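You operate a simulated robot arm through the tools that you are given. There is no shell and no other tool. Be economical: measure what you need, move in short steps, check, and stop when the job is done.

Carry out the task below with a simulated two-armed robot. There is one attempt and no reset: what you move stays moved.

JOB
Brush the dust off the setting bar, level it and lock it.
Fine: the bar screw frees the knob; bubble between the inner lines; put the brush back. Set down upright: brush. Where these are worked on the way, their far stop is far enough and under half their travel is too little: bar screw. What is to be rubbed or washed off counts as gone when no trace of it is left.

It is judged by the outcome, as a careful person would: the job done as asked, and still so three seconds after it is handed in. It fails if anything else is knocked over, pushed out of place, dropped, spilled or broken.

ROBOT AND FRAMES
Two 7-joint arms with fingered hands on one trunk, on a base that drives. Base frame: it is fixed to the floor where the robot stands at the start and does not move with it; the origin is under the middle of the robot, x ahead of it, y to its left, z up; the surface under the hand at the start is at about z = 0.55. Units: m, rad, N and s.
The left shoulder is at the start at [0.07, 0.132, 1.217], the right one opposite. With the tool pointing down near the work surface each hand reaches from about 0.1 to 0.4 m from the robot's upright axis, wherever it stands, measured 20 degrees to its own side. Places, roughly: bar knob [0.5, 0.1, 1.2]; bar screw [0.5, 0.1, 1.1]; brush pot [0.5, -0.1, 0.6]; setting bar [0.5, 0.4, 1.2]. Payload 2.3 kg a hand.
Tool frame (each hand has its own): the origin (TCP) lies between the finger pads and is the grasp point; the fingertips stand 0.025 m ahead of it; z points along the fingers, y is the line along which they close. The gripper opens to 0.088 m. The gripper's body begins 0.029 m behind the TCP. The gripper is a hand of 3 fingers: y runs from the thumb to the fingers, the wrist lies at [-0.013, -0.097, -0.162] in the tool frame, and closing takes about 1.5 s.
Orientation is told as [roll, pitch, yaw] about the base's x, y, z axes, in that order, counted from this pose: with the fingers straight down and the wrist toward the robot, the tool's x, y and z point along [0, 1, 0], [1, 0, 0] and [0, 0, -1] of the base frame.

CONTROLS
- The arms move only by the tool servo_tool. It takes "left_increments", "right_increments" or both (then of equal length, played together; a hand with none holds still); each is a list of rows, each a list of 2 entries, a list of its own where there are three numbers: the shift along the tool's x, y, z in units of 30 mm (1.0 is 30 mm), then the turn, a rotation vector about the tool's x, y, z in units of 5 degrees (1.0 is 5 degrees). In form: [[[tx, ty, tz], [rx, ry, rz]], ...]. A call has 1 to 12 rows; each row shifts and turns the commanded pose from where the row before left it, along the tool's axes as they then stand. "left_claw" and "right_claw" are, for a hand that has rows, the finger opening in m, from 0 to 0.088, set as the call begins (left out, the last holds). A call with a number of a shift or a turn outside -1 to 1 is refused whole. A row lasts 0.2 s, in which the tool goes at most 0.05 m and 0.15 rad; a call with a longer step from one row to the next is refused whole, and so is a gripper value outside its range. A pose out of reach is approached as far as the arm can. The call stops where the force on the tool passes 90 N (or 10 N more than at its start, if that is more) or the arm is blocked; 0.2 s more then pass. Each finger travels about 0.108 m/s and halts on what it meets, pressing with about 31 N; the grip force reading is that of the motor and also rises with nothing between the fingers. The clock runs only during rows and for 0.2 s after the last one: add rows that do not move to give the fingers time. It gives the time, the measured TCP pose, the force on the tool (base axes), the opening and the grip force at its end, in the units of the frame above (readings bear some noise), with the torque about the TCP (base axes, N m) and any sound that the robot's microphone picked up, and new pictures: "pictures" is both (left out), scene, wrist or none (wrist: the cameras of the hands that moved).
- Cameras (640 x 400 px; columns grow to the right, rows downward): "scene" is now at [0.1303, 0.0336, 1.5335]; the picture's right is [0.39, -0.92, 0.00], its down [-0.57, -0.24, -0.78] and it looks along [0.72, 0.31, -0.62] (base axes); focal length 233 px, centre (320, 200). "left" rides on the left gripper at [-0.058, -0.085, -0.099] in its tool frame; the picture's right is [-0.67, -0.35, 0.66], its down [0.69, -0.63, 0.37] and it looks along [0.29, 0.69, 0.66] (tool axes); focal length 261 px, centre (320, 200). "right" rides on the right gripper at [0.058, -0.085, -0.099] in its tool frame; the picture's right is [-0.67, 0.35, -0.66], its down [-0.69, -0.63, 0.37] and it looks along [-0.29, 0.69, 0.66] (tool axes); focal length 261 px, centre (320, 200). There is no depth. A picture from a camera that has moved, and an enlarged one, comes with that camera's place and axes in the base frame and with its lens.
- move_column(by): slides the trunk up (or, below 0, down) by that many m; the arms and the scene camera ride with it, the base frame stays. It gives what a move gives, with no picture.
- drive_base(legs): drives the robot by 1 to 6 legs, each [ahead, left, turn to the left] in m, m and rad, along the robot's own axes; the way and the turn of a leg run together, so that a leg with both is an arc; at most 1.5 m and 3.142 rad a leg. The arms and the cameras ride along, it lands a little off, and it stops where it bumps. It gives what a move gives, and a new picture of the scene camera.
- preshape(shape, hand): the hand has 3 fingers and takes this shape, open, in about a second: jaw (thumb against the fingers, like two jaws); tri (thumb and two fingers); tip (a fingertip pinch); poke (one finger out to press); point (the index stretched); flat (the hand flat); cup (the hand cupped); fist (a fist). The gripper value then closes the fingers along that shape, each until it touches; the sizes above hold for jaw. It gives what a move gives, with no picture.
- head_to(pan, tilt): turns the head with the scene camera to pan (to the left, within 1.501 rad either way) and tilt (down, from -0.506 to 1.204), counted from straight ahead of the robot. It gives what a move gives, and a new picture of the scene camera.
- close_up(camera, box): a new picture of the part [left, top, right, bottom] of that camera's present view, enlarged. The clock stands still meanwhile.
- close_job(): hands the job in; it is judged then, once.

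Go step by step. Nothing tells you exact positions but the pictures and the camera data: compare them with the known pose of the tool, close in by small moves and look again before you grip or let go. The budget is 120 turns and 260 pictures, counting those below and the enlarged ones. Unless the task says otherwise, let go and move clear before handing in, and close with one line.

The tools are called after "Emit:" as a command line: name --argument value ..., lists and objects as JSON in quotes. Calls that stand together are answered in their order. servo_tool: Moves the arms, as the interface text tells. Its arguments: {"type":"object","properties":{"left_increments":{"type":"array"},"left_claw":{"type":"number"},"right_increments":{"type":"array"},"right_claw":{"type":"number"},"pictures":{"type":"string","enum":["both","scene","wrist","none"]}},"required":[]} The other tools are called the same way: move_column (by) slides the trunk up or down; preshape (shape, hand) gives the hand a shape; drive_base (legs) drives the base; head_to (pan, tilt) turns the head that bears the scene camera; close_up (camera, box) takes an enlarged picture of a part of a camera's view; close_job () hands the job in.

At the start:

```text
t: 0.0
left_ee_pos: [0.2558, 0.3392, 1.4013]
left_ee_rot: [0.0, 0.001, 0.001]
left_contact_force: [0.2, -0.4, 0.0]
left_wrist_torque: [0.02, 0.01, -0.02]
left_finger_gap: 0.0876
left_grasp_force: 0.0
left_shape: jaw
right_ee_pos: [0.3278, -0.0174, 1.381]
right_ee_rot: [0.001, -0.001, -0.002]
right_contact_force: [0.2, 0.1, 0.4]
right_wrist_torque: [0.05, 0.01, -0.04]
right_finger_gap: 0.0875
right_grasp_force: 0.0
right_shape: jaw
trunk travel left (down, up): [-0.775, 0.065]
robot x, y, heading: [-0.0023, 0.0013, -0.004]
head pan, tilt: [0.405, 0.67]
```

scene: 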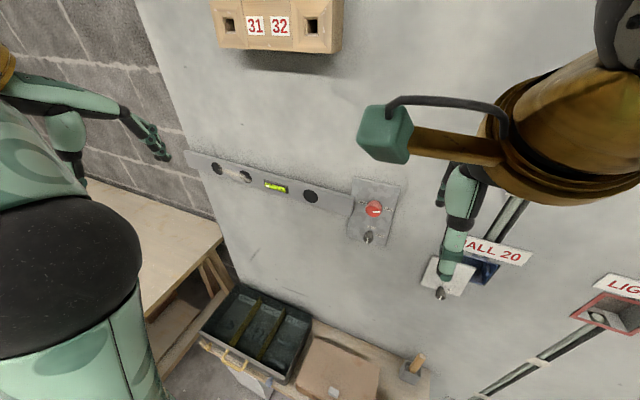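
right: 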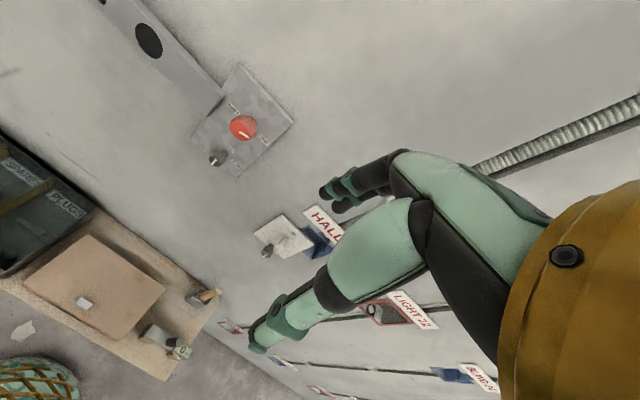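
left: 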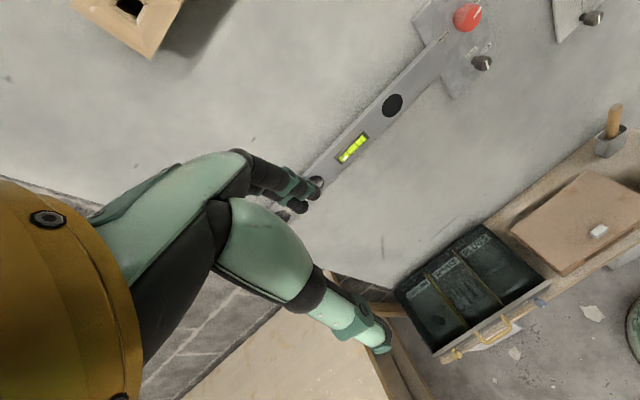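

I see a wall with a setting bar (vial, red knob, screw below it) and a brush in a pot on the low shelf. I'll look at these closely first.

Emit:
close_up --camera "scene" --box '[180, 140, 420, 290]'

Emit:
close_up --camera "left" --box '[280, 0, 520, 150]'

Emit:
close_up --camera "right" --box '[140, 50, 340, 175]'

Emit:
close_up --camera "scene" --box '[360, 320, 480, 395]'

```text
2.67 times, centred on (300, 215) of scene
camera zoom: at [0.1303, 0.0336, 1.5335], right [0.39, -0.92, 0.0], down [-0.57, -0.24, -0.78], along [0.72, 0.31, -0.62], focal length 622 px, centre (373, 160)
```

zoom: 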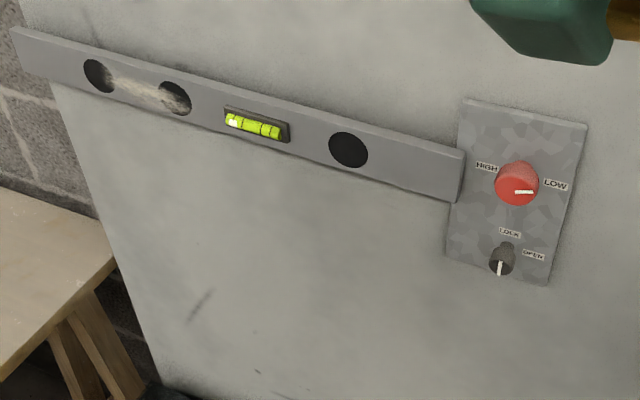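

```text
2.67 times, centred on (400, 75) of left
camera zoom: at [0.1699, 0.2832, 1.5], right [-0.35, -0.67, -0.66], down [-0.63, 0.69, -0.36], along [0.69, 0.29, -0.66], focal length 695 px, centre (107, 533)
```

zoom: 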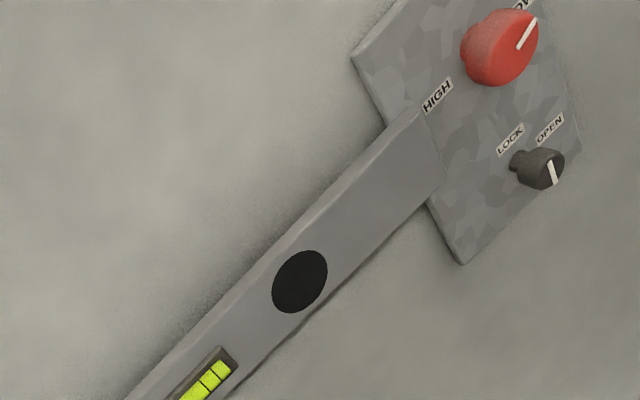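

```text
3.20 times, centred on (240, 112) of right
camera zoom: at [0.2434, 0.0411, 1.4795], right [0.35, -0.67, 0.65], down [-0.63, -0.68, -0.37], along [0.69, -0.29, -0.66], focal length 834 px, centre (576, 480)
```

zoom: 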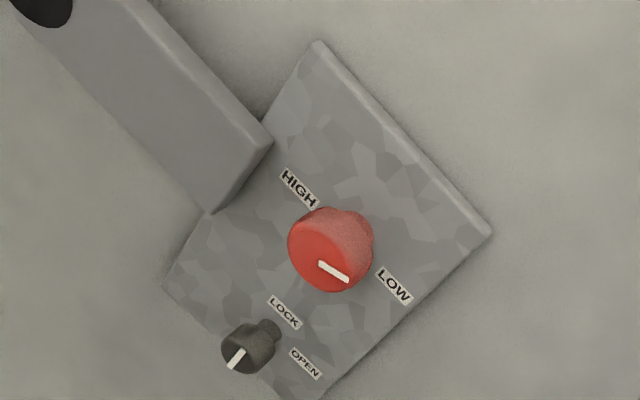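

```text
5.33 times, centred on (420, 358) of scene
camera zoom: at [0.1303, 0.0336, 1.5335], right [0.39, -0.92, 0.0], down [-0.57, -0.24, -0.78], along [0.72, 0.31, -0.62], focal length 1244 px, centre (-213, -640)
```

zoom: 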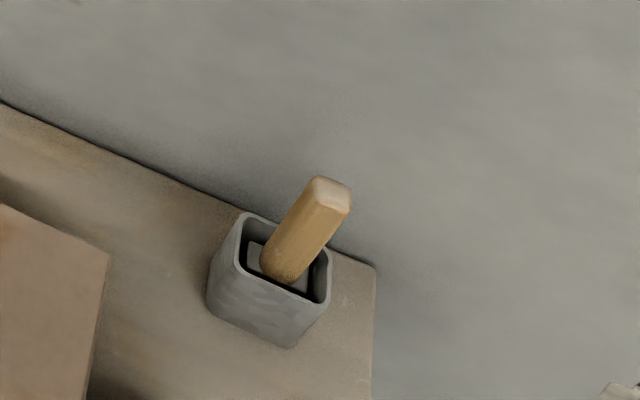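

The dust is on the left part of the bar, the knob is near (0.49, 0.07, 1.23), the screw near (0.50, 0.08, 1.14) and the brush near (0.49, -0.15), with its handle top at about z 0.72. I'll look down to see whether there is room for the base to move nearer.

Emit:
head_to --pan -0.2 --tilt 1.15

Emit:
close_up --camera "right" --box '[120, 240, 280, 340]'

```text
t: 1.0
left_ee_pos: [0.2571, 0.3407, 1.4003]
left_ee_rot: [0.0, 0.002, 0.001]
left_contact_force: [-0.9, 0.2, -1.1]
left_wrist_torque: [0.01, 0.0, 0.0]
left_finger_gap: 0.0876
left_grasp_force: 0.0
left_shape: jaw
right_ee_pos: [0.3259, -0.0169, 1.3808]
right_ee_rot: [0.002, 0.001, -0.002]
right_contact_force: [0.5, -0.2, 0.4]
right_wrist_torque: [0.0, 0.04, -0.01]
right_finger_gap: 0.0877
right_grasp_force: 0.2
right_shape: jaw
trunk travel left (down, up): [-0.775, 0.065]
robot x, y, heading: [0.0025, -0.0016, 0.005]
head pan, tilt: [-0.201, 1.15]
camera scene: at [0.1096, -0.012, 1.498], right [-0.2, -0.98, 0.0], down [-0.89, 0.18, -0.41], along [0.4, -0.08, -0.91], focal length 233 px, centre (320, 200)
```

scene: 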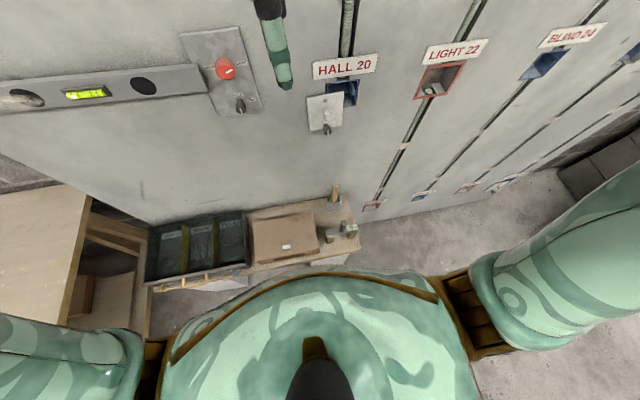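

```text
4.00 times, centred on (200, 290) of right
camera zoom: at [0.2433, 0.0412, 1.4796], right [0.35, -0.67, 0.65], down [-0.63, -0.68, -0.37], along [0.69, -0.29, -0.66], focal length 1043 px, centre (800, -160)
```

zoom: 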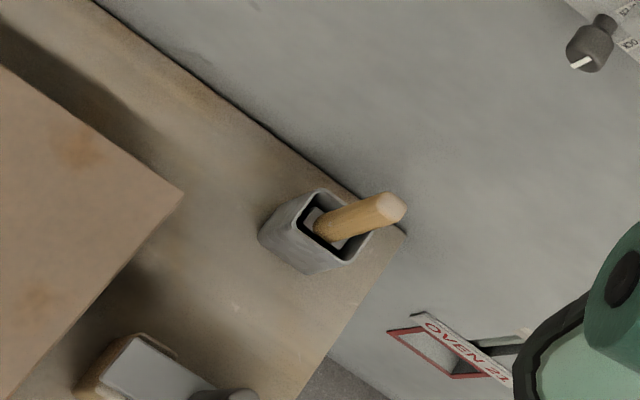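

The bench front is at about x 0.3, so I'll stay put, lower the trunk and reach the brush with the right hand pointing down.

Emit:
move_column --by -0.38

Emit:
servo_tool --right_increments '[[[-0.9, 0.3, 0], [0, 0, 0]], [[-0.9, 0.3, 0], [0, 0, 0]], [[-0.9, 0.3, 0], [0, 0, 0]], [[-0.9, 0.3, 0], [0, 0, 0]], [[-0.7, 0.3, 0], [0, 0, 0]]]'

```text
t: 4.7
left_ee_pos: [0.2563, 0.3391, 1.0212]
left_ee_rot: [0.002, 0.002, 0.0]
left_contact_force: [-0.6, 0.0, -0.2]
left_wrist_torque: [-0.02, 0.0, -0.05]
left_finger_gap: 0.0877
left_grasp_force: 0.0
left_shape: jaw
right_ee_pos: [0.3283, -0.016, 1.0017]
right_ee_rot: [0.002, 0.0, -0.002]
right_contact_force: [-0.4, 0.8, -0.3]
right_wrist_torque: [0.01, 0.02, -0.01]
right_finger_gap: 0.0875
right_grasp_force: 0.1
right_shape: jaw
trunk travel left (down, up): [-0.395, 0.445]
robot x, y, heading: [-0.0009, 0.0014, 0.006]
head pan, tilt: [-0.201, 1.15]
```

```text
t: 5.9
left_ee_pos: [0.2574, 0.3396, 1.0203]
left_ee_rot: [0.001, 0.001, 0.001]
left_contact_force: [-0.6, 0.8, -0.2]
left_wrist_torque: [0.0, 0.02, 0.01]
left_finger_gap: 0.0876
left_grasp_force: 0.1
left_shape: jaw
right_ee_pos: [0.3717, -0.1458, 0.9997]
right_ee_rot: [0.001, 0.001, 0.002]
right_contact_force: [0.4, -0.4, 0.2]
right_wrist_torque: [0.01, 0.01, 0.03]
right_finger_gap: 0.0875
right_grasp_force: 0.1
right_shape: jaw
trunk travel left (down, up): [-0.395, 0.445]
robot x, y, heading: [-0.002, 0.0013, -0.002]
head pan, tilt: [-0.201, 1.15]
camera scene: at [0.1097, -0.0126, 1.1179], right [-0.2, -0.98, 0.0], down [-0.89, 0.18, -0.41], along [0.4, -0.08, -0.91], focal length 233 px, centre (320, 200)
camera right: at [0.2878, -0.088, 1.0983], right [0.35, -0.67, 0.65], down [-0.63, -0.68, -0.37], along [0.69, -0.28, -0.66], focal length 261 px, centre (320, 200)
```

scene: 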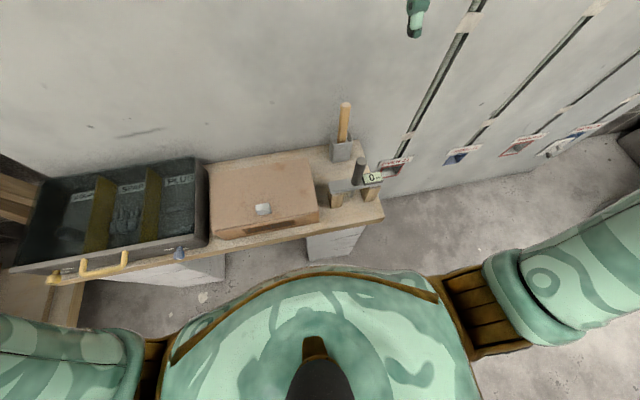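
right: 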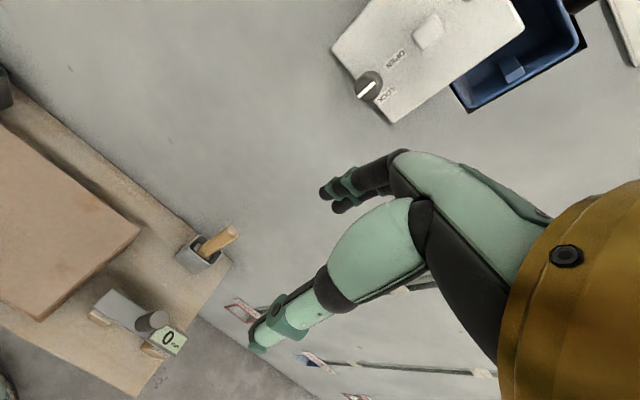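

The brush top is near (0.485, -0.146, 0.735), close to the wall. I'll turn the right hand 90° so that it closes along y, parallel to the wall.

Emit:
servo_tool --right_increments '[[[0, 0, 0], [0, 0, -1]], [[0, 0, 0], [0, 0, -1]], [[0, 0, 0], [0, 0, -1]], [[0, 0, 0], [0, 0, -1]], [[0, 0, 0], [0, 0, -1]], [[0, 0, 0], [0, 0, -1]], [[0, 0, 0], [0, 0, -1]], [[0, 0, 0], [0, 0, -1]], [[0, 0, 0], [0, 0, -1]]]' --pictures "none"

Emit:
servo_tool --right_increments '[[[0, 0, 0], [0, 0, -1]], [[0, 0, 0], [0, 0, -1]], [[0, 0, 0], [0, 0, -1]], [[0, 0, 0], [0, 0, -1]], [[0, 0, 0], [0, 0, -1]], [[0, 0, 0], [0, 0, -1]], [[0, 0, 0], [0, 0, -1]], [[0, 0, 0], [0, 0, -1]], [[0, 0, 0], [0, 0, -1]]]'

```text
t: 7.9
left_ee_pos: [0.2554, 0.3392, 1.0202]
left_ee_rot: [-0.001, 0.003, 0.0]
left_contact_force: [0.9, 0.2, -0.4]
left_wrist_torque: [0.01, 0.02, 0.02]
left_finger_gap: 0.0875
left_grasp_force: 0.0
left_shape: jaw
right_ee_pos: [0.3726, -0.1455, 1.0013]
right_ee_rot: [0.001, 0.0, 0.785]
right_contact_force: [-0.7, -0.1, -0.5]
right_wrist_torque: [0.01, 0.01, 0.0]
right_finger_gap: 0.0876
right_grasp_force: 0.1
right_shape: jaw
trunk travel left (down, up): [-0.395, 0.445]
robot x, y, heading: [0.0009, -0.0014, -0.002]
head pan, tilt: [-0.201, 1.15]
```

```text
t: 9.9
left_ee_pos: [0.256, 0.3391, 1.0207]
left_ee_rot: [0.003, 0.003, -0.001]
left_contact_force: [0.0, -0.5, -1.1]
left_wrist_torque: [-0.01, -0.02, 0.01]
left_finger_gap: 0.0877
left_grasp_force: 0.0
left_shape: jaw
right_ee_pos: [0.3552, -0.1519, 0.9927]
right_ee_rot: [-0.025, -0.005, 1.564]
right_contact_force: [-0.3, 0.5, 0.1]
right_wrist_torque: [-0.02, -0.02, 0.02]
right_finger_gap: 0.0874
right_grasp_force: 0.0
right_shape: jaw
right hand out of reach, approached as far as the arm can: row 7, 8, 9
trunk travel left (down, up): [-0.395, 0.445]
robot x, y, heading: [-0.0055, -0.0007, 0.003]
head pan, tilt: [-0.201, 1.15]
camera scene: at [0.1091, -0.0129, 1.118], right [-0.2, -0.98, 0.0], down [-0.89, 0.18, -0.41], along [0.4, -0.08, -0.91], focal length 233 px, centre (320, 200)
camera right: at [0.2953, -0.2369, 1.0894], right [0.66, 0.34, 0.67], down [0.69, -0.63, -0.35], along [0.31, 0.7, -0.65], focal length 261 px, centre (320, 200)
```

scene: 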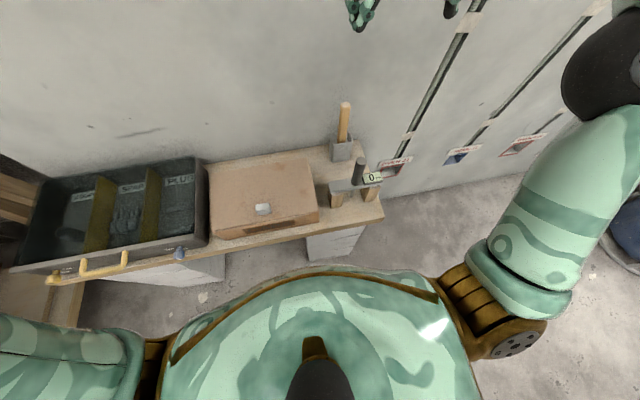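
right: 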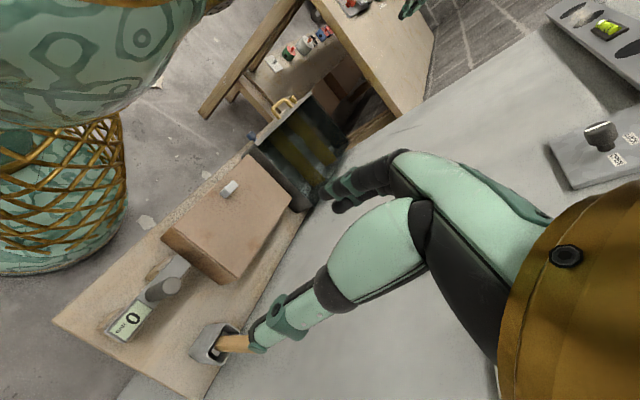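

The hand is at its reach limit at a full 90° here. I'll back off the yaw a little and go lower and nearer the brush, where the arm should have more freedom.

Emit:
servo_tool --right_increments '[[[0, 0, 0], [0, 0, 1]], [[0, 0, 0], [0, 0, 1]], [[0, 0, 0], [0, 0, 1]], [[0, 0, 0], [0, 0, 1]], [[0, 0, 0], [0, 0, 1]], [[-0.4, 0.2, 1], [0, 0, 0]], [[-0.4, 0.2, 1], [0, 0, 0]], [[-0.4, 0.2, 1], [0, 0, 0]], [[-0.4, 0.2, 1], [0, 0, 0]], [[-0.4, 0.2, 1], [0, 0, 0]]]' --pictures "none"

Emit:
servo_tool --right_increments '[[[0, 0, 0], [0, 0, -1]], [[0, 0, 0], [0, 0, -1]], [[0, 0, 0], [0, 0, -1]], [[0, 0, 0], [0, 0, -1]], [[0, 0, 0], [0, 0, -1]]]'

```text
t: 12.1
left_ee_pos: [0.2571, 0.3405, 1.0214]
left_ee_rot: [0.001, 0.002, -0.001]
left_contact_force: [-0.2, -0.1, -0.1]
left_wrist_torque: [0.0, 0.04, 0.01]
left_finger_gap: 0.0879
left_grasp_force: 0.0
left_shape: jaw
right_ee_pos: [0.423, -0.1492, 0.8429]
right_ee_rot: [-0.001, -0.003, 1.133]
right_contact_force: [0.4, -0.4, 0.0]
right_wrist_torque: [0.02, 0.02, -0.02]
right_finger_gap: 0.0876
right_grasp_force: 0.0
right_shape: jaw
trunk travel left (down, up): [-0.395, 0.445]
robot x, y, heading: [-0.0023, -0.002, 0.002]
head pan, tilt: [-0.201, 1.15]
```

```text
t: 13.3
left_ee_pos: [0.2554, 0.3406, 1.0205]
left_ee_rot: [-0.001, 0.001, 0.001]
left_contact_force: [-0.4, -0.7, -0.6]
left_wrist_torque: [0.02, 0.01, 0.02]
left_finger_gap: 0.0874
left_grasp_force: 0.0
left_shape: jaw
right_ee_pos: [0.4233, -0.1496, 0.8419]
right_ee_rot: [0.0, -0.002, 1.571]
right_contact_force: [0.4, -1.6, 0.1]
right_wrist_torque: [0.01, -0.02, 0.01]
right_finger_gap: 0.0876
right_grasp_force: 0.0
right_shape: jaw
trunk travel left (down, up): [-0.395, 0.445]
robot x, y, heading: [-0.0015, 0.0005, 0.002]
head pan, tilt: [-0.201, 1.15]
camera scene: at [0.1099, -0.0122, 1.1179], right [-0.2, -0.98, 0.0], down [-0.89, 0.18, -0.41], along [0.4, -0.08, -0.91], focal length 233 px, centre (320, 200)
camera right: at [0.3658, -0.2341, 0.941], right [0.67, 0.35, 0.66], down [0.69, -0.63, -0.37], along [0.28, 0.7, -0.66], focal length 261 px, centre (320, 200)
```

scene: 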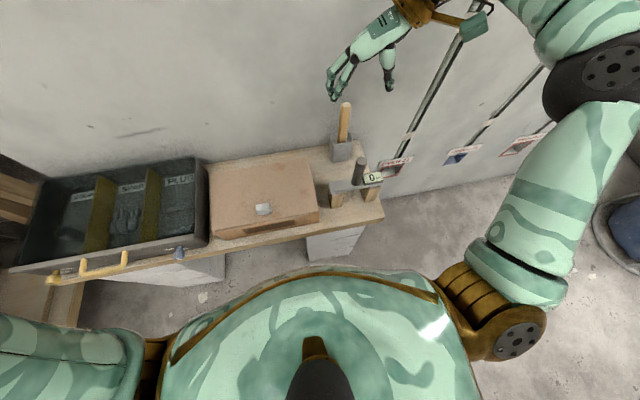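
right: 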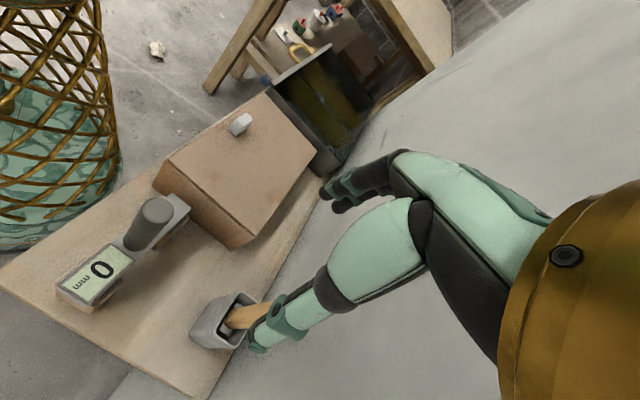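

Emit:
servo_tool --right_increments '[[[-0.85, 0, 0.4], [0, 0, 0]], [[-0.85, 0, 0.4], [0, 0, 0]], [[0, 0, 0], [0, 0, 0]]]'

Emit:
close_up --camera "scene" --box '[280, 20, 440, 180]'

Emit:
close_up --camera "right" --box '[160, 160, 400, 400]'

```text
t: 14.1
left_ee_pos: [0.255, 0.3402, 1.0212]
left_ee_rot: [0.0, 0.003, 0.0]
left_contact_force: [0.2, -1.0, 0.2]
left_wrist_torque: [-0.04, 0.03, -0.01]
left_finger_gap: 0.0876
left_grasp_force: 0.0
left_shape: jaw
right_ee_pos: [0.4709, -0.1503, 0.8187]
right_ee_rot: [0.0, -0.003, 1.571]
right_contact_force: [0.7, 0.9, 0.5]
right_wrist_torque: [0.0, -0.01, -0.03]
right_finger_gap: 0.0876
right_grasp_force: 0.0
right_shape: jaw
trunk travel left (down, up): [-0.395, 0.445]
robot x, y, heading: [-0.001, 0.0021, 0.002]
head pan, tilt: [-0.201, 1.15]
camera scene: at [0.1091, -0.0125, 1.118], right [-0.2, -0.98, 0.0], down [-0.89, 0.18, -0.41], along [0.4, -0.08, -0.91], focal length 233 px, centre (320, 200)
camera right: at [0.4136, -0.2348, 0.9176], right [0.67, 0.35, 0.66], down [0.69, -0.63, -0.37], along [0.28, 0.7, -0.66], focal length 261 px, centre (320, 200)
```

scene: 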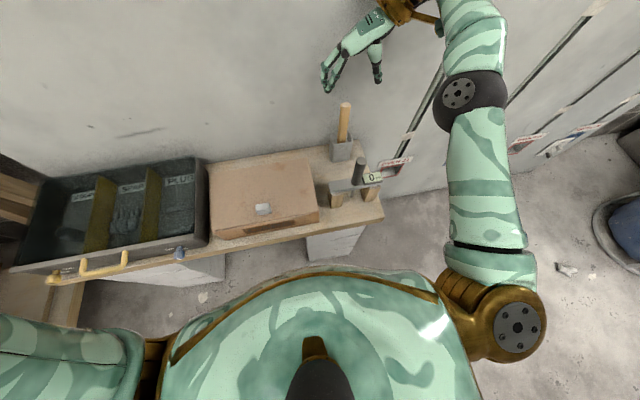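
right: 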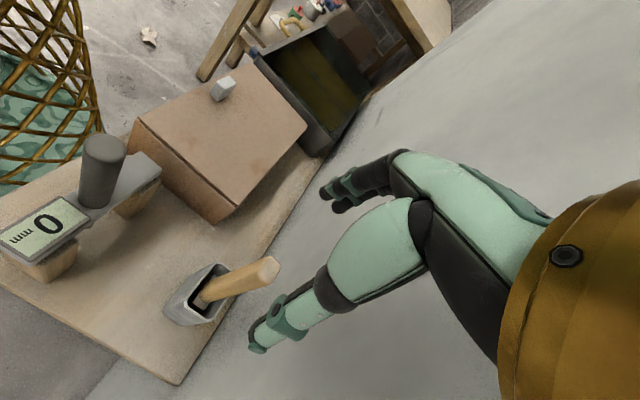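

```text
2.50 times, centred on (360, 100) of scene
camera zoom: at [0.1091, -0.0125, 1.118], right [-0.2, -0.98, 0.0], down [-0.89, 0.18, -0.41], along [0.4, -0.08, -0.91], focal length 583 px, centre (220, 450)
```

zoom: 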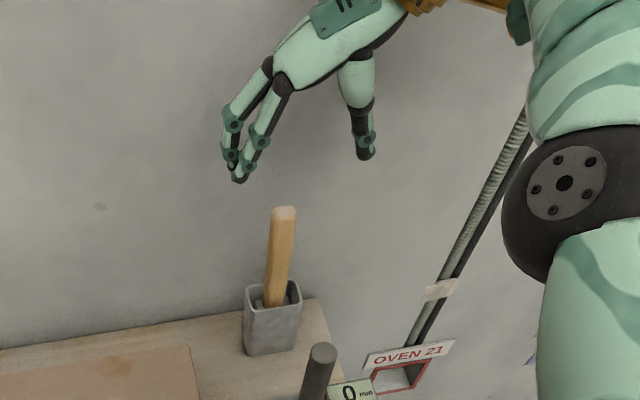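

```text
1.67 times, centred on (280, 280) of right
camera zoom: at [0.4136, -0.2348, 0.9176], right [0.67, 0.35, 0.66], down [0.69, -0.63, -0.37], along [0.28, 0.7, -0.66], focal length 434 px, centre (387, 67)
```

zoom: 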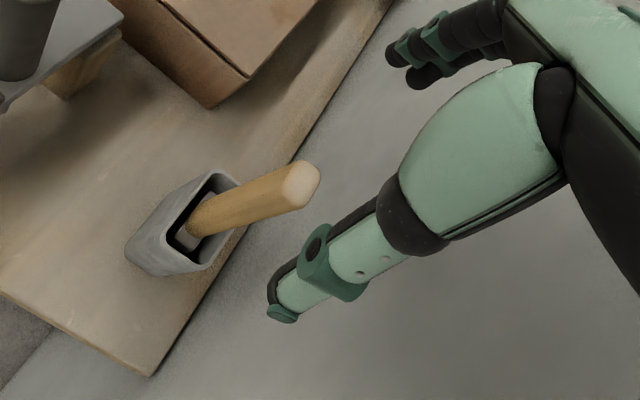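

The handle top is at about (0.477, -0.145, 0.75). I'm descending over it and closing.

Emit:
servo_tool --right_increments '[[[-0.2, 0.15, 0.5], [0, 0, 0]], [[0, 0, 0.9], [0, 0, 0]], [[0, 0, 0.9], [0, 0, 0]], [[0, 0, 0.8], [0, 0, 0]], [[0, 0, 0], [0, 0, 0]]]'

Emit:
close_up --camera "scene" --box '[280, 40, 420, 180]'

```text
t: 15.3
left_ee_pos: [0.2557, 0.3408, 1.0206]
left_ee_rot: [0.001, 0.002, -0.001]
left_contact_force: [-0.2, -0.4, 0.4]
left_wrist_torque: [-0.03, 0.0, -0.01]
left_finger_gap: 0.0877
left_grasp_force: 0.2
left_shape: jaw
right_ee_pos: [0.4779, -0.1447, 0.7252]
right_ee_rot: [0.001, -0.003, 1.568]
right_contact_force: [0.6, -0.2, 0.3]
right_wrist_torque: [0.01, 0.07, -0.01]
right_finger_gap: 0.0877
right_grasp_force: 0.2
right_shape: jaw
trunk travel left (down, up): [-0.395, 0.445]
robot x, y, heading: [-0.0002, 0.0048, 0.001]
head pan, tilt: [-0.201, 1.15]
camera scene: at [0.1096, -0.0122, 1.118], right [-0.2, -0.98, 0.0], down [-0.89, 0.18, -0.41], along [0.4, -0.08, -0.91], focal length 233 px, centre (320, 200)
camera right: at [0.4215, -0.2298, 0.8244], right [0.67, 0.35, 0.66], down [0.68, -0.63, -0.37], along [0.29, 0.69, -0.66], focal length 261 px, centre (320, 200)
```

scene: 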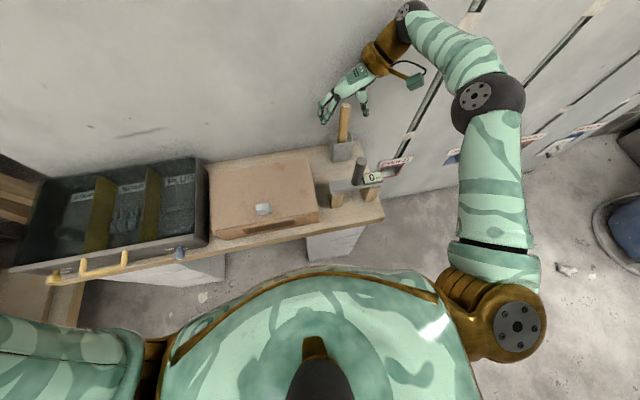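
right: 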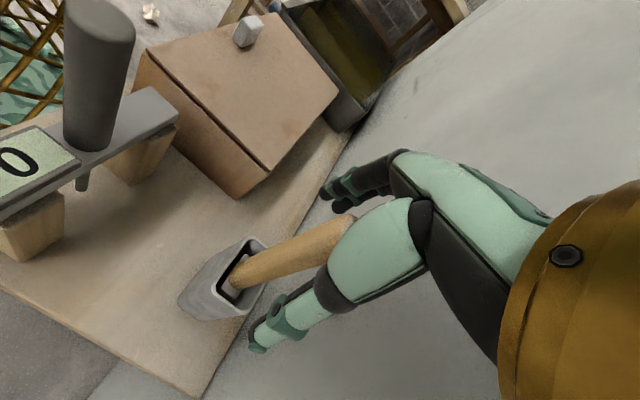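

```text
2.86 times, centred on (350, 110) of scene
camera zoom: at [0.1096, -0.0122, 1.118], right [-0.2, -0.98, 0.0], down [-0.89, 0.18, -0.41], along [0.4, -0.08, -0.91], focal length 666 px, centre (234, 457)
```

zoom: 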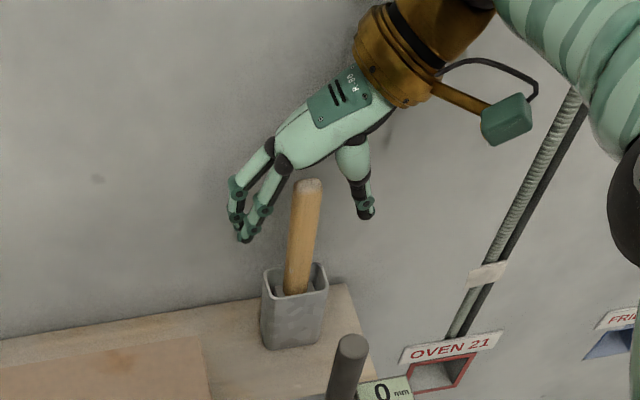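

TCP projections agree with the handle in both views. I'm closing the hand.

Emit:
servo_tool --right_increments '[[[0, 0, 0], [0, 0, 0]], [[0, 0, 0], [0, 0, 0]], [[0, 0, 0], [0, 0, 0]], [[0, 0, 0], [0, 0, 0]], [[0, 0, 0], [0, 0, 0]], [[0, 0, 0], [0, 0, 0]], [[0, 0, 0], [0, 0, 0]], [[0, 0, 0], [0, 0, 0]]]' --right_claw 0.0

Emit:
close_up --camera "scene" --box '[280, 40, 420, 180]'

```text
t: 17.1
left_ee_pos: [0.2567, 0.3403, 1.02]
left_ee_rot: [0.001, 0.002, 0.0]
left_contact_force: [0.8, 0.5, 0.1]
left_wrist_torque: [-0.04, 0.0, 0.04]
left_finger_gap: 0.0877
left_grasp_force: 0.0
left_shape: jaw
right_ee_pos: [0.4783, -0.145, 0.7266]
right_ee_rot: [0.0, -0.001, 1.569]
right_contact_force: [-0.4, -0.6, 0.6]
right_wrist_torque: [0.0, -0.03, 0.05]
right_finger_gap: 0.0165
right_grasp_force: 31.3
right_shape: jaw
trunk travel left (down, up): [-0.395, 0.445]
robot x, y, heading: [0.0008, -0.0008, 0.001]
head pan, tilt: [-0.201, 1.15]
camera scene: at [0.1098, -0.0123, 1.1179], right [-0.2, -0.98, 0.0], down [-0.89, 0.18, -0.41], along [0.4, -0.08, -0.91], focal length 233 px, centre (320, 200)
camera right: at [0.4216, -0.2298, 0.8245], right [0.67, 0.35, 0.66], down [0.68, -0.63, -0.37], along [0.29, 0.69, -0.66], focal length 261 px, centre (320, 200)
```

scene: 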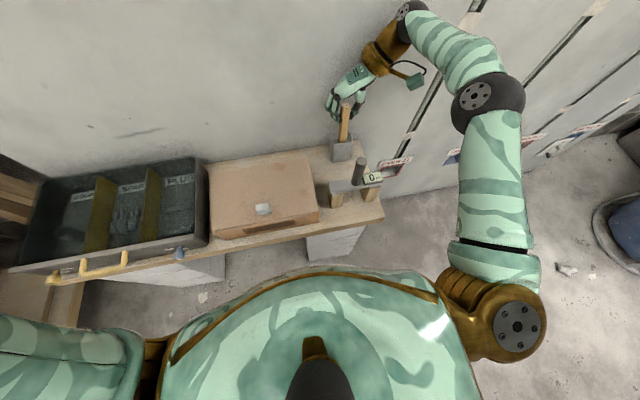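
right: 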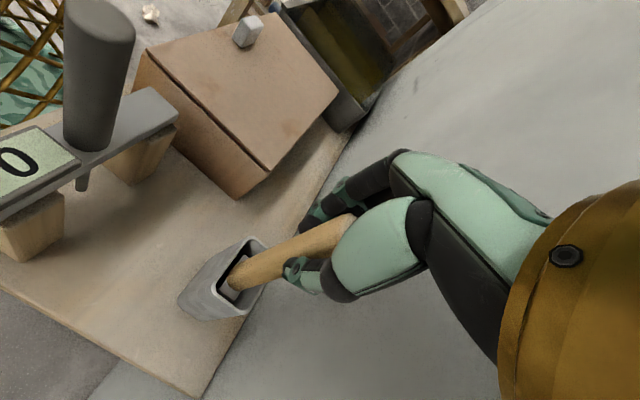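

```text
2.86 times, centred on (350, 110) of scene
camera zoom: at [0.1098, -0.0123, 1.1179], right [-0.2, -0.98, 0.0], down [-0.89, 0.18, -0.41], along [0.4, -0.08, -0.91], focal length 666 px, centre (234, 457)
```

zoom: 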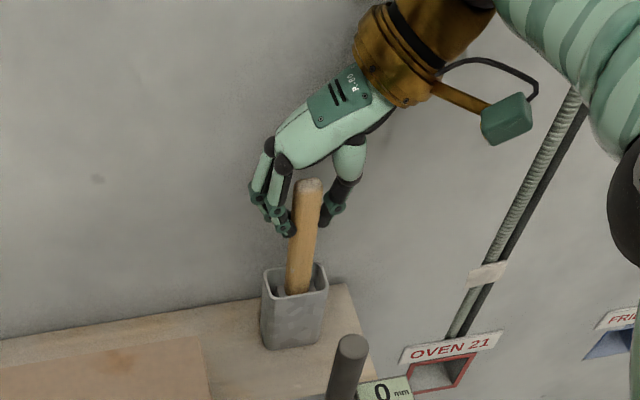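

The grip holds at a gap of 0.0165 m. I'm lifting straight up.

Emit:
servo_tool --right_increments '[[[0, 0, -0.5], [0, 0, 0]], [[0, 0, -0.7], [0, 0, 0]], [[0, 0, -0.8], [0, 0, 0]], [[0, 0, -0.8], [0, 0, 0]], [[0, 0, -0.8], [0, 0, 0]], [[0.5, 0, -0.8], [0, 0, 0]], [[0.5, 0, -0.3], [0, 0, 0]]]'

Emit:
close_up --camera "scene" --box '[260, 0, 440, 180]'

```text
t: 18.7
left_ee_pos: [0.2557, 0.3399, 1.0212]
left_ee_rot: [0.0, 0.002, 0.0]
left_contact_force: [1.2, -0.1, 0.2]
left_wrist_torque: [0.02, 0.02, -0.03]
left_finger_gap: 0.0876
left_grasp_force: 0.1
left_shape: jaw
right_ee_pos: [0.4408, -0.1426, 0.8535]
right_ee_rot: [0.0, -0.003, 1.568]
right_contact_force: [-0.5, 0.4, 0.2]
right_wrist_torque: [0.0, 0.03, -0.02]
right_finger_gap: 0.0168
right_grasp_force: 30.9
right_shape: jaw
right hand out of reach, approached as far as the arm can: row 4, 5
trunk travel left (down, up): [-0.395, 0.445]
robot x, y, heading: [0.0013, 0.0012, -0.001]
head pan, tilt: [-0.201, 1.15]
camera scene: at [0.1093, -0.0124, 1.118], right [-0.2, -0.98, 0.0], down [-0.89, 0.18, -0.41], along [0.4, -0.08, -0.91], focal length 233 px, centre (320, 200)
camera right: at [0.3831, -0.227, 0.9508], right [0.67, 0.35, 0.66], down [0.68, -0.63, -0.37], along [0.29, 0.69, -0.66], focal length 261 px, centre (320, 200)
```

scene: 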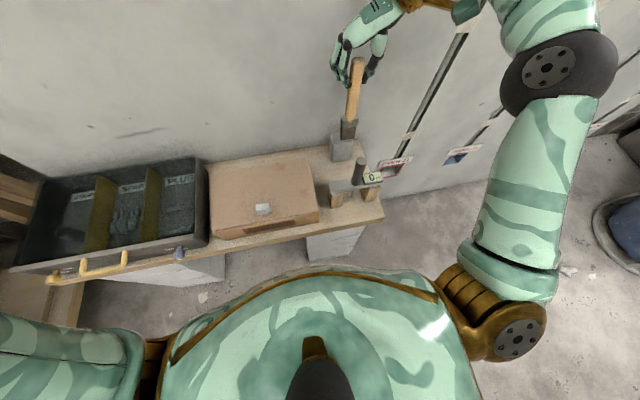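
right: 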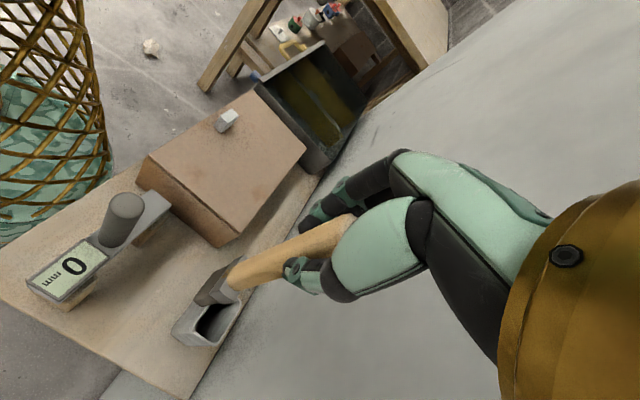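

```text
2.22 times, centred on (350, 90) of scene
camera zoom: at [0.1093, -0.0124, 1.118], right [-0.2, -0.98, 0.0], down [-0.89, 0.18, -0.41], along [0.4, -0.08, -0.91], focal length 518 px, centre (253, 444)
```

zoom: 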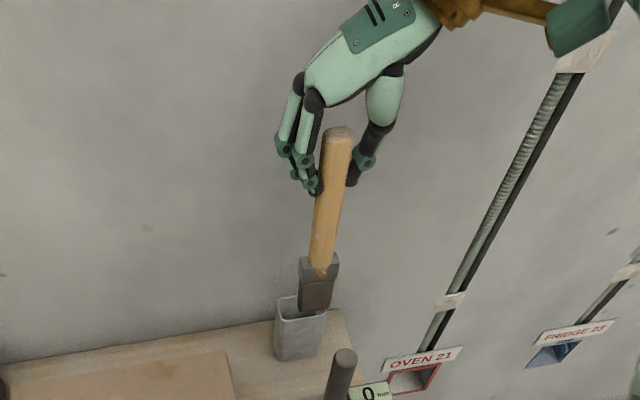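

The brush head is clear of the pot. I'm raising the trunk and looking towards the bar.

Emit:
move_column --by 0.4

Emit:
head_to --pan 0.4 --tilt 0.7

Emit:
close_up --camera "right" --box '[160, 160, 400, 400]'

```text
t: 22.5
left_ee_pos: [0.2563, 0.3402, 1.4206]
left_ee_rot: [0.0, 0.002, 0.002]
left_contact_force: [1.5, -0.7, 1.0]
left_wrist_torque: [-0.01, -0.03, -0.01]
left_finger_gap: 0.0874
left_grasp_force: 0.0
left_shape: jaw
right_ee_pos: [0.4416, -0.1416, 1.2514]
right_ee_rot: [-0.001, 0.0, 1.569]
right_contact_force: [-0.4, 0.5, -0.5]
right_wrist_torque: [0.03, -0.01, -0.02]
right_finger_gap: 0.0165
right_grasp_force: 30.8
right_shape: jaw
trunk travel left (down, up): [-0.795, 0.045]
robot x, y, heading: [0.0028, 0.0008, -0.001]
head pan, tilt: [-0.201, 1.15]
```

```text
t: 23.5
left_ee_pos: [0.2573, 0.3398, 1.4197]
left_ee_rot: [0.001, 0.001, -0.001]
left_contact_force: [0.0, -0.3, 0.0]
left_wrist_torque: [0.0, 0.0, -0.01]
left_finger_gap: 0.0875
left_grasp_force: 0.1
left_shape: jaw
right_ee_pos: [0.4411, -0.1408, 1.2521]
right_ee_rot: [0.002, 0.0, 1.569]
right_contact_force: [0.5, 1.1, -0.7]
right_wrist_torque: [0.02, 0.0, -0.02]
right_finger_gap: 0.0164
right_grasp_force: 31.1
right_shape: jaw
trunk travel left (down, up): [-0.795, 0.045]
robot x, y, heading: [-0.0015, -0.0026, -0.001]
head pan, tilt: [0.4, 0.7]
camera scene: at [0.1297, 0.0325, 1.551], right [0.39, -0.92, 0.0], down [-0.59, -0.25, -0.76], along [0.7, 0.3, -0.64], focal length 233 px, centre (320, 200)
```

scene: 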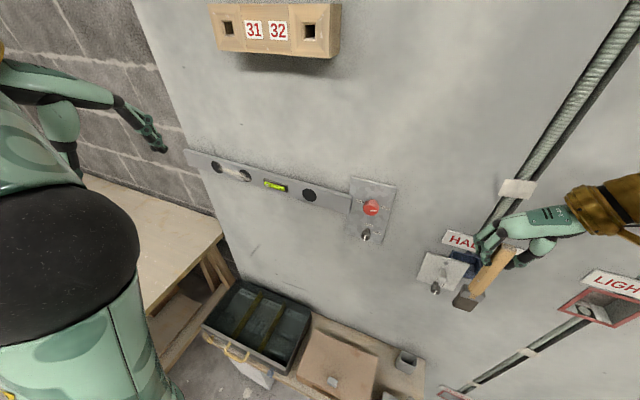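

```text
1.67 times, centred on (280, 280) of right
camera zoom: at [0.3838, -0.227, 1.3506], right [0.67, 0.35, 0.66], down [0.68, -0.63, -0.37], along [0.29, 0.7, -0.66], focal length 434 px, centre (387, 67)
```

zoom: 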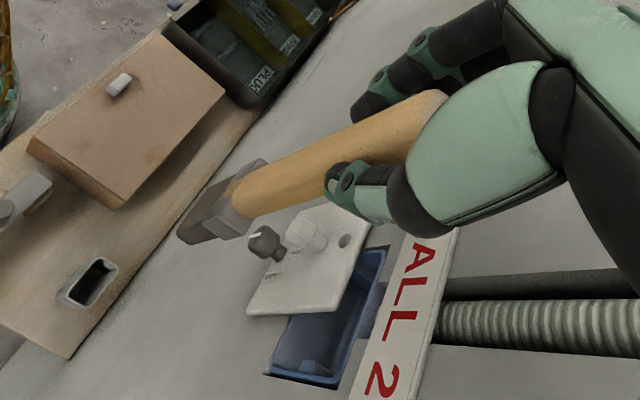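

I'm pulling the brush back from the wall, then driving a bit back and left so that the right arm can work the dusty part of the bar.

Emit:
servo_tool --right_increments '[[[0.9, 0, 0], [0, 0, 0]], [[0.9, 0, 0], [0, 0, 0]], [[0.9, 0, 0], [0, 0, 0]]]' --pictures "none"

Emit:
drive_base --legs '[[-0.13, 0, 0], [0, 0.17, 0]]'

Emit:
servo_tool --right_increments '[[[0, 0, 0], [0, -1, 0]], [[0, 0, 0], [0, -1, 0]], [[0, 0, 0], [0, -1, 0]], [[0, 0, 0], [0, -1, 0]], [[0, 0, 0], [0, -1, 0]], [[0, 0, 0], [0, -1, 0]], [[0, 0, 0], [0, -1, 0]], [[0, 0, 0], [0, -1, 0]], [[0, 0, 0], [0, -1, 0]]]'

```text
t: 24.3
left_ee_pos: [0.257, 0.3398, 1.421]
left_ee_rot: [0.001, 0.001, 0.0]
left_contact_force: [0.3, -0.3, 0.3]
left_wrist_torque: [0.01, 0.01, -0.02]
left_finger_gap: 0.0876
left_grasp_force: 0.0
left_shape: jaw
right_ee_pos: [0.3592, -0.1418, 1.2527]
right_ee_rot: [-0.002, -0.002, 1.57]
right_contact_force: [0.1, 0.8, -1.3]
right_wrist_torque: [-0.04, -0.01, -0.02]
right_finger_gap: 0.0166
right_grasp_force: 31.2
right_shape: jaw
trunk travel left (down, up): [-0.795, 0.045]
robot x, y, heading: [-0.0003, -0.0015, -0.002]
head pan, tilt: [0.4, 0.7]
```

```text
t: 26.6
left_ee_pos: [0.1285, 0.5045, 1.4229]
left_ee_rot: [0.004, 0.001, -0.006]
left_contact_force: [-0.9, -0.6, 0.4]
left_wrist_torque: [0.03, 0.01, 0.02]
left_finger_gap: 0.0878
left_grasp_force: 0.1
left_shape: jaw
right_ee_pos: [0.2289, 0.0211, 1.2517]
right_ee_rot: [0.0, -0.006, 1.565]
right_contact_force: [0.7, -0.5, -0.4]
right_wrist_torque: [0.03, 0.0, 0.02]
right_finger_gap: 0.0166
right_grasp_force: 31.0
right_shape: jaw
trunk travel left (down, up): [-0.795, 0.045]
robot x, y, heading: [-0.1296, 0.1669, -0.004]
head pan, tilt: [0.4, 0.7]
camera scene: at [-0.0011, 0.1965, 1.5512], right [0.38, -0.92, 0.0], down [-0.59, -0.25, -0.77], along [0.71, 0.3, -0.64], focal length 233 px, centre (320, 200)
```

scene: 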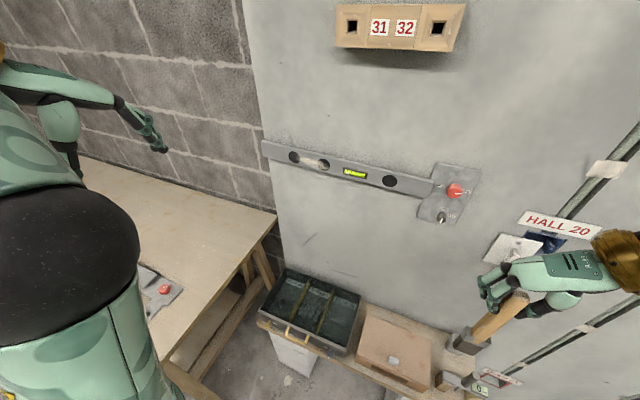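

```text
t: 28.6
left_ee_pos: [0.1264, 0.5068, 1.4215]
left_ee_rot: [0.002, 0.002, -0.004]
left_contact_force: [0.6, 0.4, 0.0]
left_wrist_torque: [0.02, 0.0, 0.0]
left_finger_gap: 0.0878
left_grasp_force: 0.1
left_shape: jaw
right_ee_pos: [0.2282, 0.0264, 1.2525]
right_ee_rot: [-0.787, 0.0, 1.565]
right_contact_force: [0.8, -1.3, -0.7]
right_wrist_torque: [0.05, 0.06, 0.01]
right_finger_gap: 0.0167
right_grasp_force: 30.9
right_shape: jaw
trunk travel left (down, up): [-0.795, 0.045]
robot x, y, heading: [-0.1275, 0.1671, -0.003]
head pan, tilt: [0.4, 0.7]
camera scene: at [-0.0011, 0.201, 1.5511], right [0.39, -0.92, 0.0], down [-0.59, -0.25, -0.76], along [0.71, 0.29, -0.64], focal length 233 px, centre (320, 200)
camera right: at [0.1173, -0.0585, 1.2802], right [0.01, 0.35, 0.94], down [0.74, -0.63, 0.23], along [0.67, 0.69, -0.26], focal length 261 px, centre (320, 200)
```

scene: 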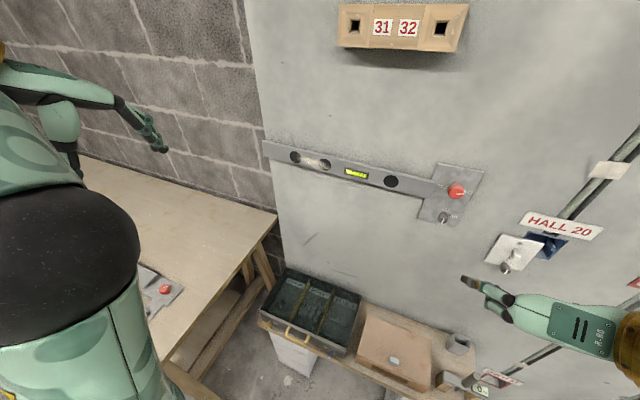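
right: 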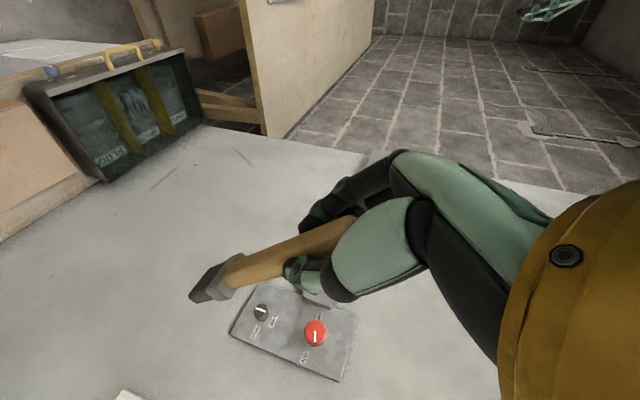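

Turning the rest of the way so that the brush points at the wall, then approaching the dusty area while staying short of the bar face (x≈0.505).

Emit:
servo_tool --right_increments '[[[0, 0.5, 0], [0, -1, 0]], [[0, 0.5, 0], [0, -1, 0]], [[0, 0.5, 0], [0, -1, 0]], [[0, 0.5, 0], [0, -1, 0]], [[0, 0.5, 0], [0, -1, 0]], [[0, 0.5, 0], [0, -1, 0]], [[0, 0.5, 0], [0, -1, 0]], [[0, 0.5, 0], [0, -1, 0]], [[0, 0.5, 0], [0, -1, 0]], [[0, 0.5, 0.7], [0, 0, 0]], [[0, 0.5, 0.7], [0, 0, 0]]]' --pictures "none"

Emit:
servo_tool --right_increments '[[[0, 1, 0], [0, 0, 0]], [[0, 1, 0], [0, 0, 0]], [[0, 1, 0], [0, 0, 0]], [[0, 1, 0], [0, 0, 0]], [[0, 1, 0], [0, 0, 0]], [[0, 1, 0], [0, 0, 0]], [[0, 0, 0], [0, 0, 0]]]'

```text
t: 31.1
left_ee_pos: [0.1279, 0.5097, 1.4202]
left_ee_rot: [0.001, 0.001, -0.005]
left_contact_force: [0.1, 0.4, -0.5]
left_wrist_torque: [0.0, 0.0, 0.03]
left_finger_gap: 0.0876
left_grasp_force: 0.0
left_shape: jaw
right_ee_pos: [0.2731, 0.1725, 1.2671]
right_ee_rot: [-1.581, 0.003, 1.597]
right_contact_force: [0.1, 0.1, -0.4]
right_wrist_torque: [0.0, 0.0, 0.01]
right_finger_gap: 0.0163
right_grasp_force: 30.8
right_shape: jaw
right hand out of reach, approached as far as the arm can: row 4, 5, 6, 7, 9, 10, 11
trunk travel left (down, up): [-0.795, 0.045]
robot x, y, heading: [-0.1298, 0.1661, -0.003]
head pan, tilt: [0.4, 0.7]
```

```text
t: 32.6
left_ee_pos: [0.1279, 0.5083, 1.4202]
left_ee_rot: [0.0, 0.001, -0.005]
left_contact_force: [-0.1, 0.0, -0.2]
left_wrist_torque: [0.0, 0.0, -0.01]
left_finger_gap: 0.0875
left_grasp_force: 0.1
left_shape: jaw
right_ee_pos: [0.3062, 0.2057, 1.2808]
right_ee_rot: [-1.569, 0.0, 1.566]
right_contact_force: [0.1, -0.2, 0.0]
right_wrist_torque: [0.01, 0.03, 0.01]
right_finger_gap: 0.0163
right_grasp_force: 30.7
right_shape: jaw
right hand out of reach, approached as far as the arm can: row 1, 2, 3, 4, 5, 6
trunk travel left (down, up): [-0.795, 0.045]
robot x, y, heading: [-0.1277, 0.1706, -0.002]
head pan, tilt: [0.4, 0.7]
camera scene: at [-0.0004, 0.2014, 1.551], right [0.39, -0.92, 0.0], down [-0.59, -0.25, -0.76], along [0.71, 0.29, -0.64], focal length 233 px, centre (320, 200)
camera right: at [0.208, 0.1205, 1.2233], right [-0.65, 0.35, 0.67], down [0.36, -0.63, 0.68], along [0.66, 0.69, 0.28], focal length 261 px, centre (320, 200)
```

scene: 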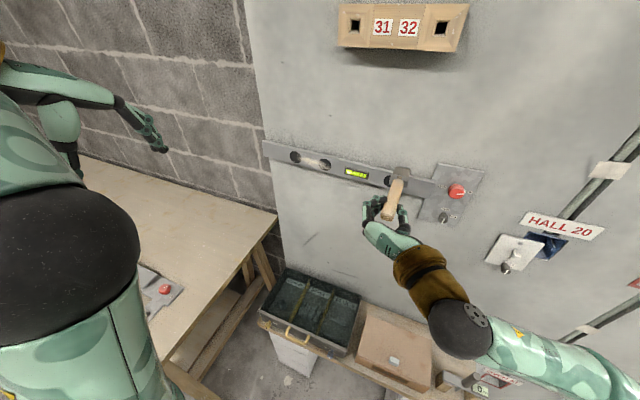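
right: 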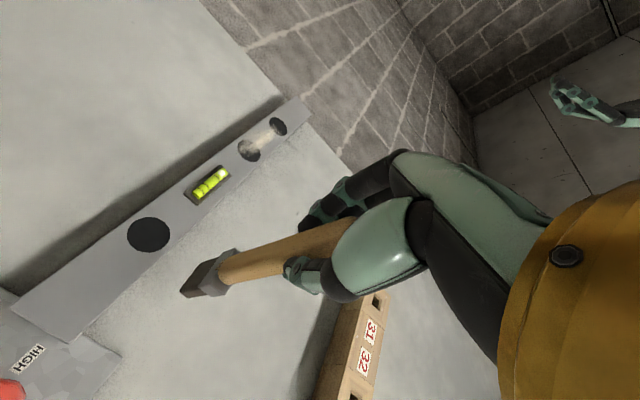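

The arm is folded too tightly here. I'll drive back and left a bit more so the arm has room.

Emit:
drive_base --legs '[[-0.14, 0.08, 0]]'

Emit:
servo_tool --right_increments '[[[0, 0.6, 0.5], [0, 0, 0]], [[0, 0.6, 0.5], [0, 0, 0]], [[0, 0.6, 0.5], [0, 0, 0]], [[0.3, 0.6, 0.5], [0, 0, 0]], [[0.3, 0.6, 0.5], [0, 0, 0]], [[0.3, 0.6, 0.5], [0, 0, 0]], [[0, 0, 0], [0, 0, 0]]]'

```text
t: 34.1
left_ee_pos: [-0.0046, 0.5844, 1.42]
left_ee_rot: [0.003, 0.006, -0.008]
left_contact_force: [0.0, 0.3, -0.3]
left_wrist_torque: [0.04, 0.0, 0.0]
left_finger_gap: 0.0876
left_grasp_force: 0.0
left_shape: jaw
right_ee_pos: [0.1738, 0.2813, 1.2811]
right_ee_rot: [-1.566, -0.001, 1.562]
right_contact_force: [0.7, -0.3, -0.2]
right_wrist_torque: [-0.02, 0.03, 0.0]
right_finger_gap: 0.0161
right_grasp_force: 30.7
right_shape: jaw
trunk travel left (down, up): [-0.795, 0.045]
robot x, y, heading: [-0.2654, 0.2484, -0.009]
head pan, tilt: [0.4, 0.7]
camera scene: at [-0.1322, 0.2789, 1.5507], right [0.38, -0.92, 0.0], down [-0.6, -0.24, -0.76], along [0.7, 0.29, -0.65], focal length 233 px, centre (320, 200)
```

scene: 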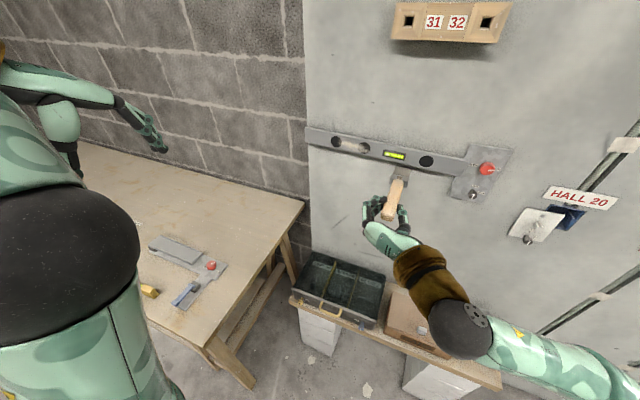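

```text
t: 35.7
left_ee_pos: [-0.0076, 0.5881, 1.4216]
left_ee_rot: [0.001, 0.003, -0.009]
left_contact_force: [0.3, 0.4, 0.1]
left_wrist_torque: [0.01, 0.0, -0.02]
left_finger_gap: 0.0877
left_grasp_force: 0.0
left_shape: jaw
right_ee_pos: [0.2842, 0.315, 1.2359]
right_ee_rot: [-1.567, -0.001, 1.568]
right_contact_force: [-0.4, -0.6, -0.5]
right_wrist_torque: [0.02, 0.05, -0.04]
right_finger_gap: 0.0152
right_grasp_force: 31.2
right_shape: jaw
right hand out of reach, approached as far as the arm can: row 1, 2, 3, 4, 5
trunk travel left (down, up): [-0.795, 0.045]
robot x, y, heading: [-0.263, 0.245, -0.01]
head pan, tilt: [0.4, 0.7]
camera scene: at [-0.1371, 0.281, 1.5511], right [0.38, -0.92, 0.0], down [-0.6, -0.25, -0.77], along [0.71, 0.29, -0.64], focal length 233 px, centre (320, 200)
camera right: at [0.1857, 0.23, 1.1773], right [-0.65, 0.35, 0.67], down [0.37, -0.63, 0.68], along [0.66, 0.69, 0.28], focal length 261 px, centre (320, 200)
```

scene: 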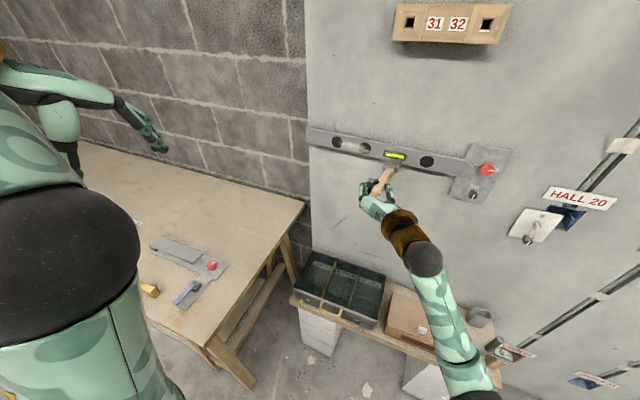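
right: 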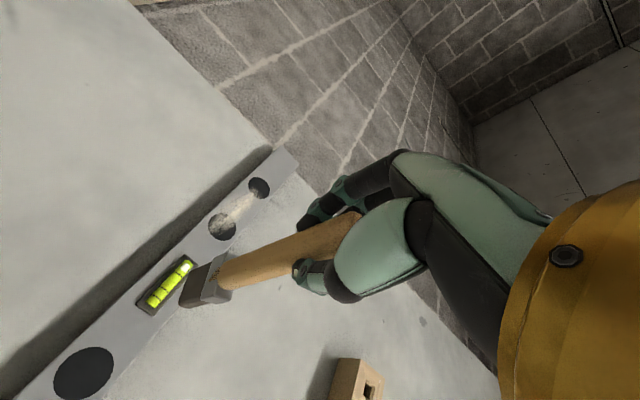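

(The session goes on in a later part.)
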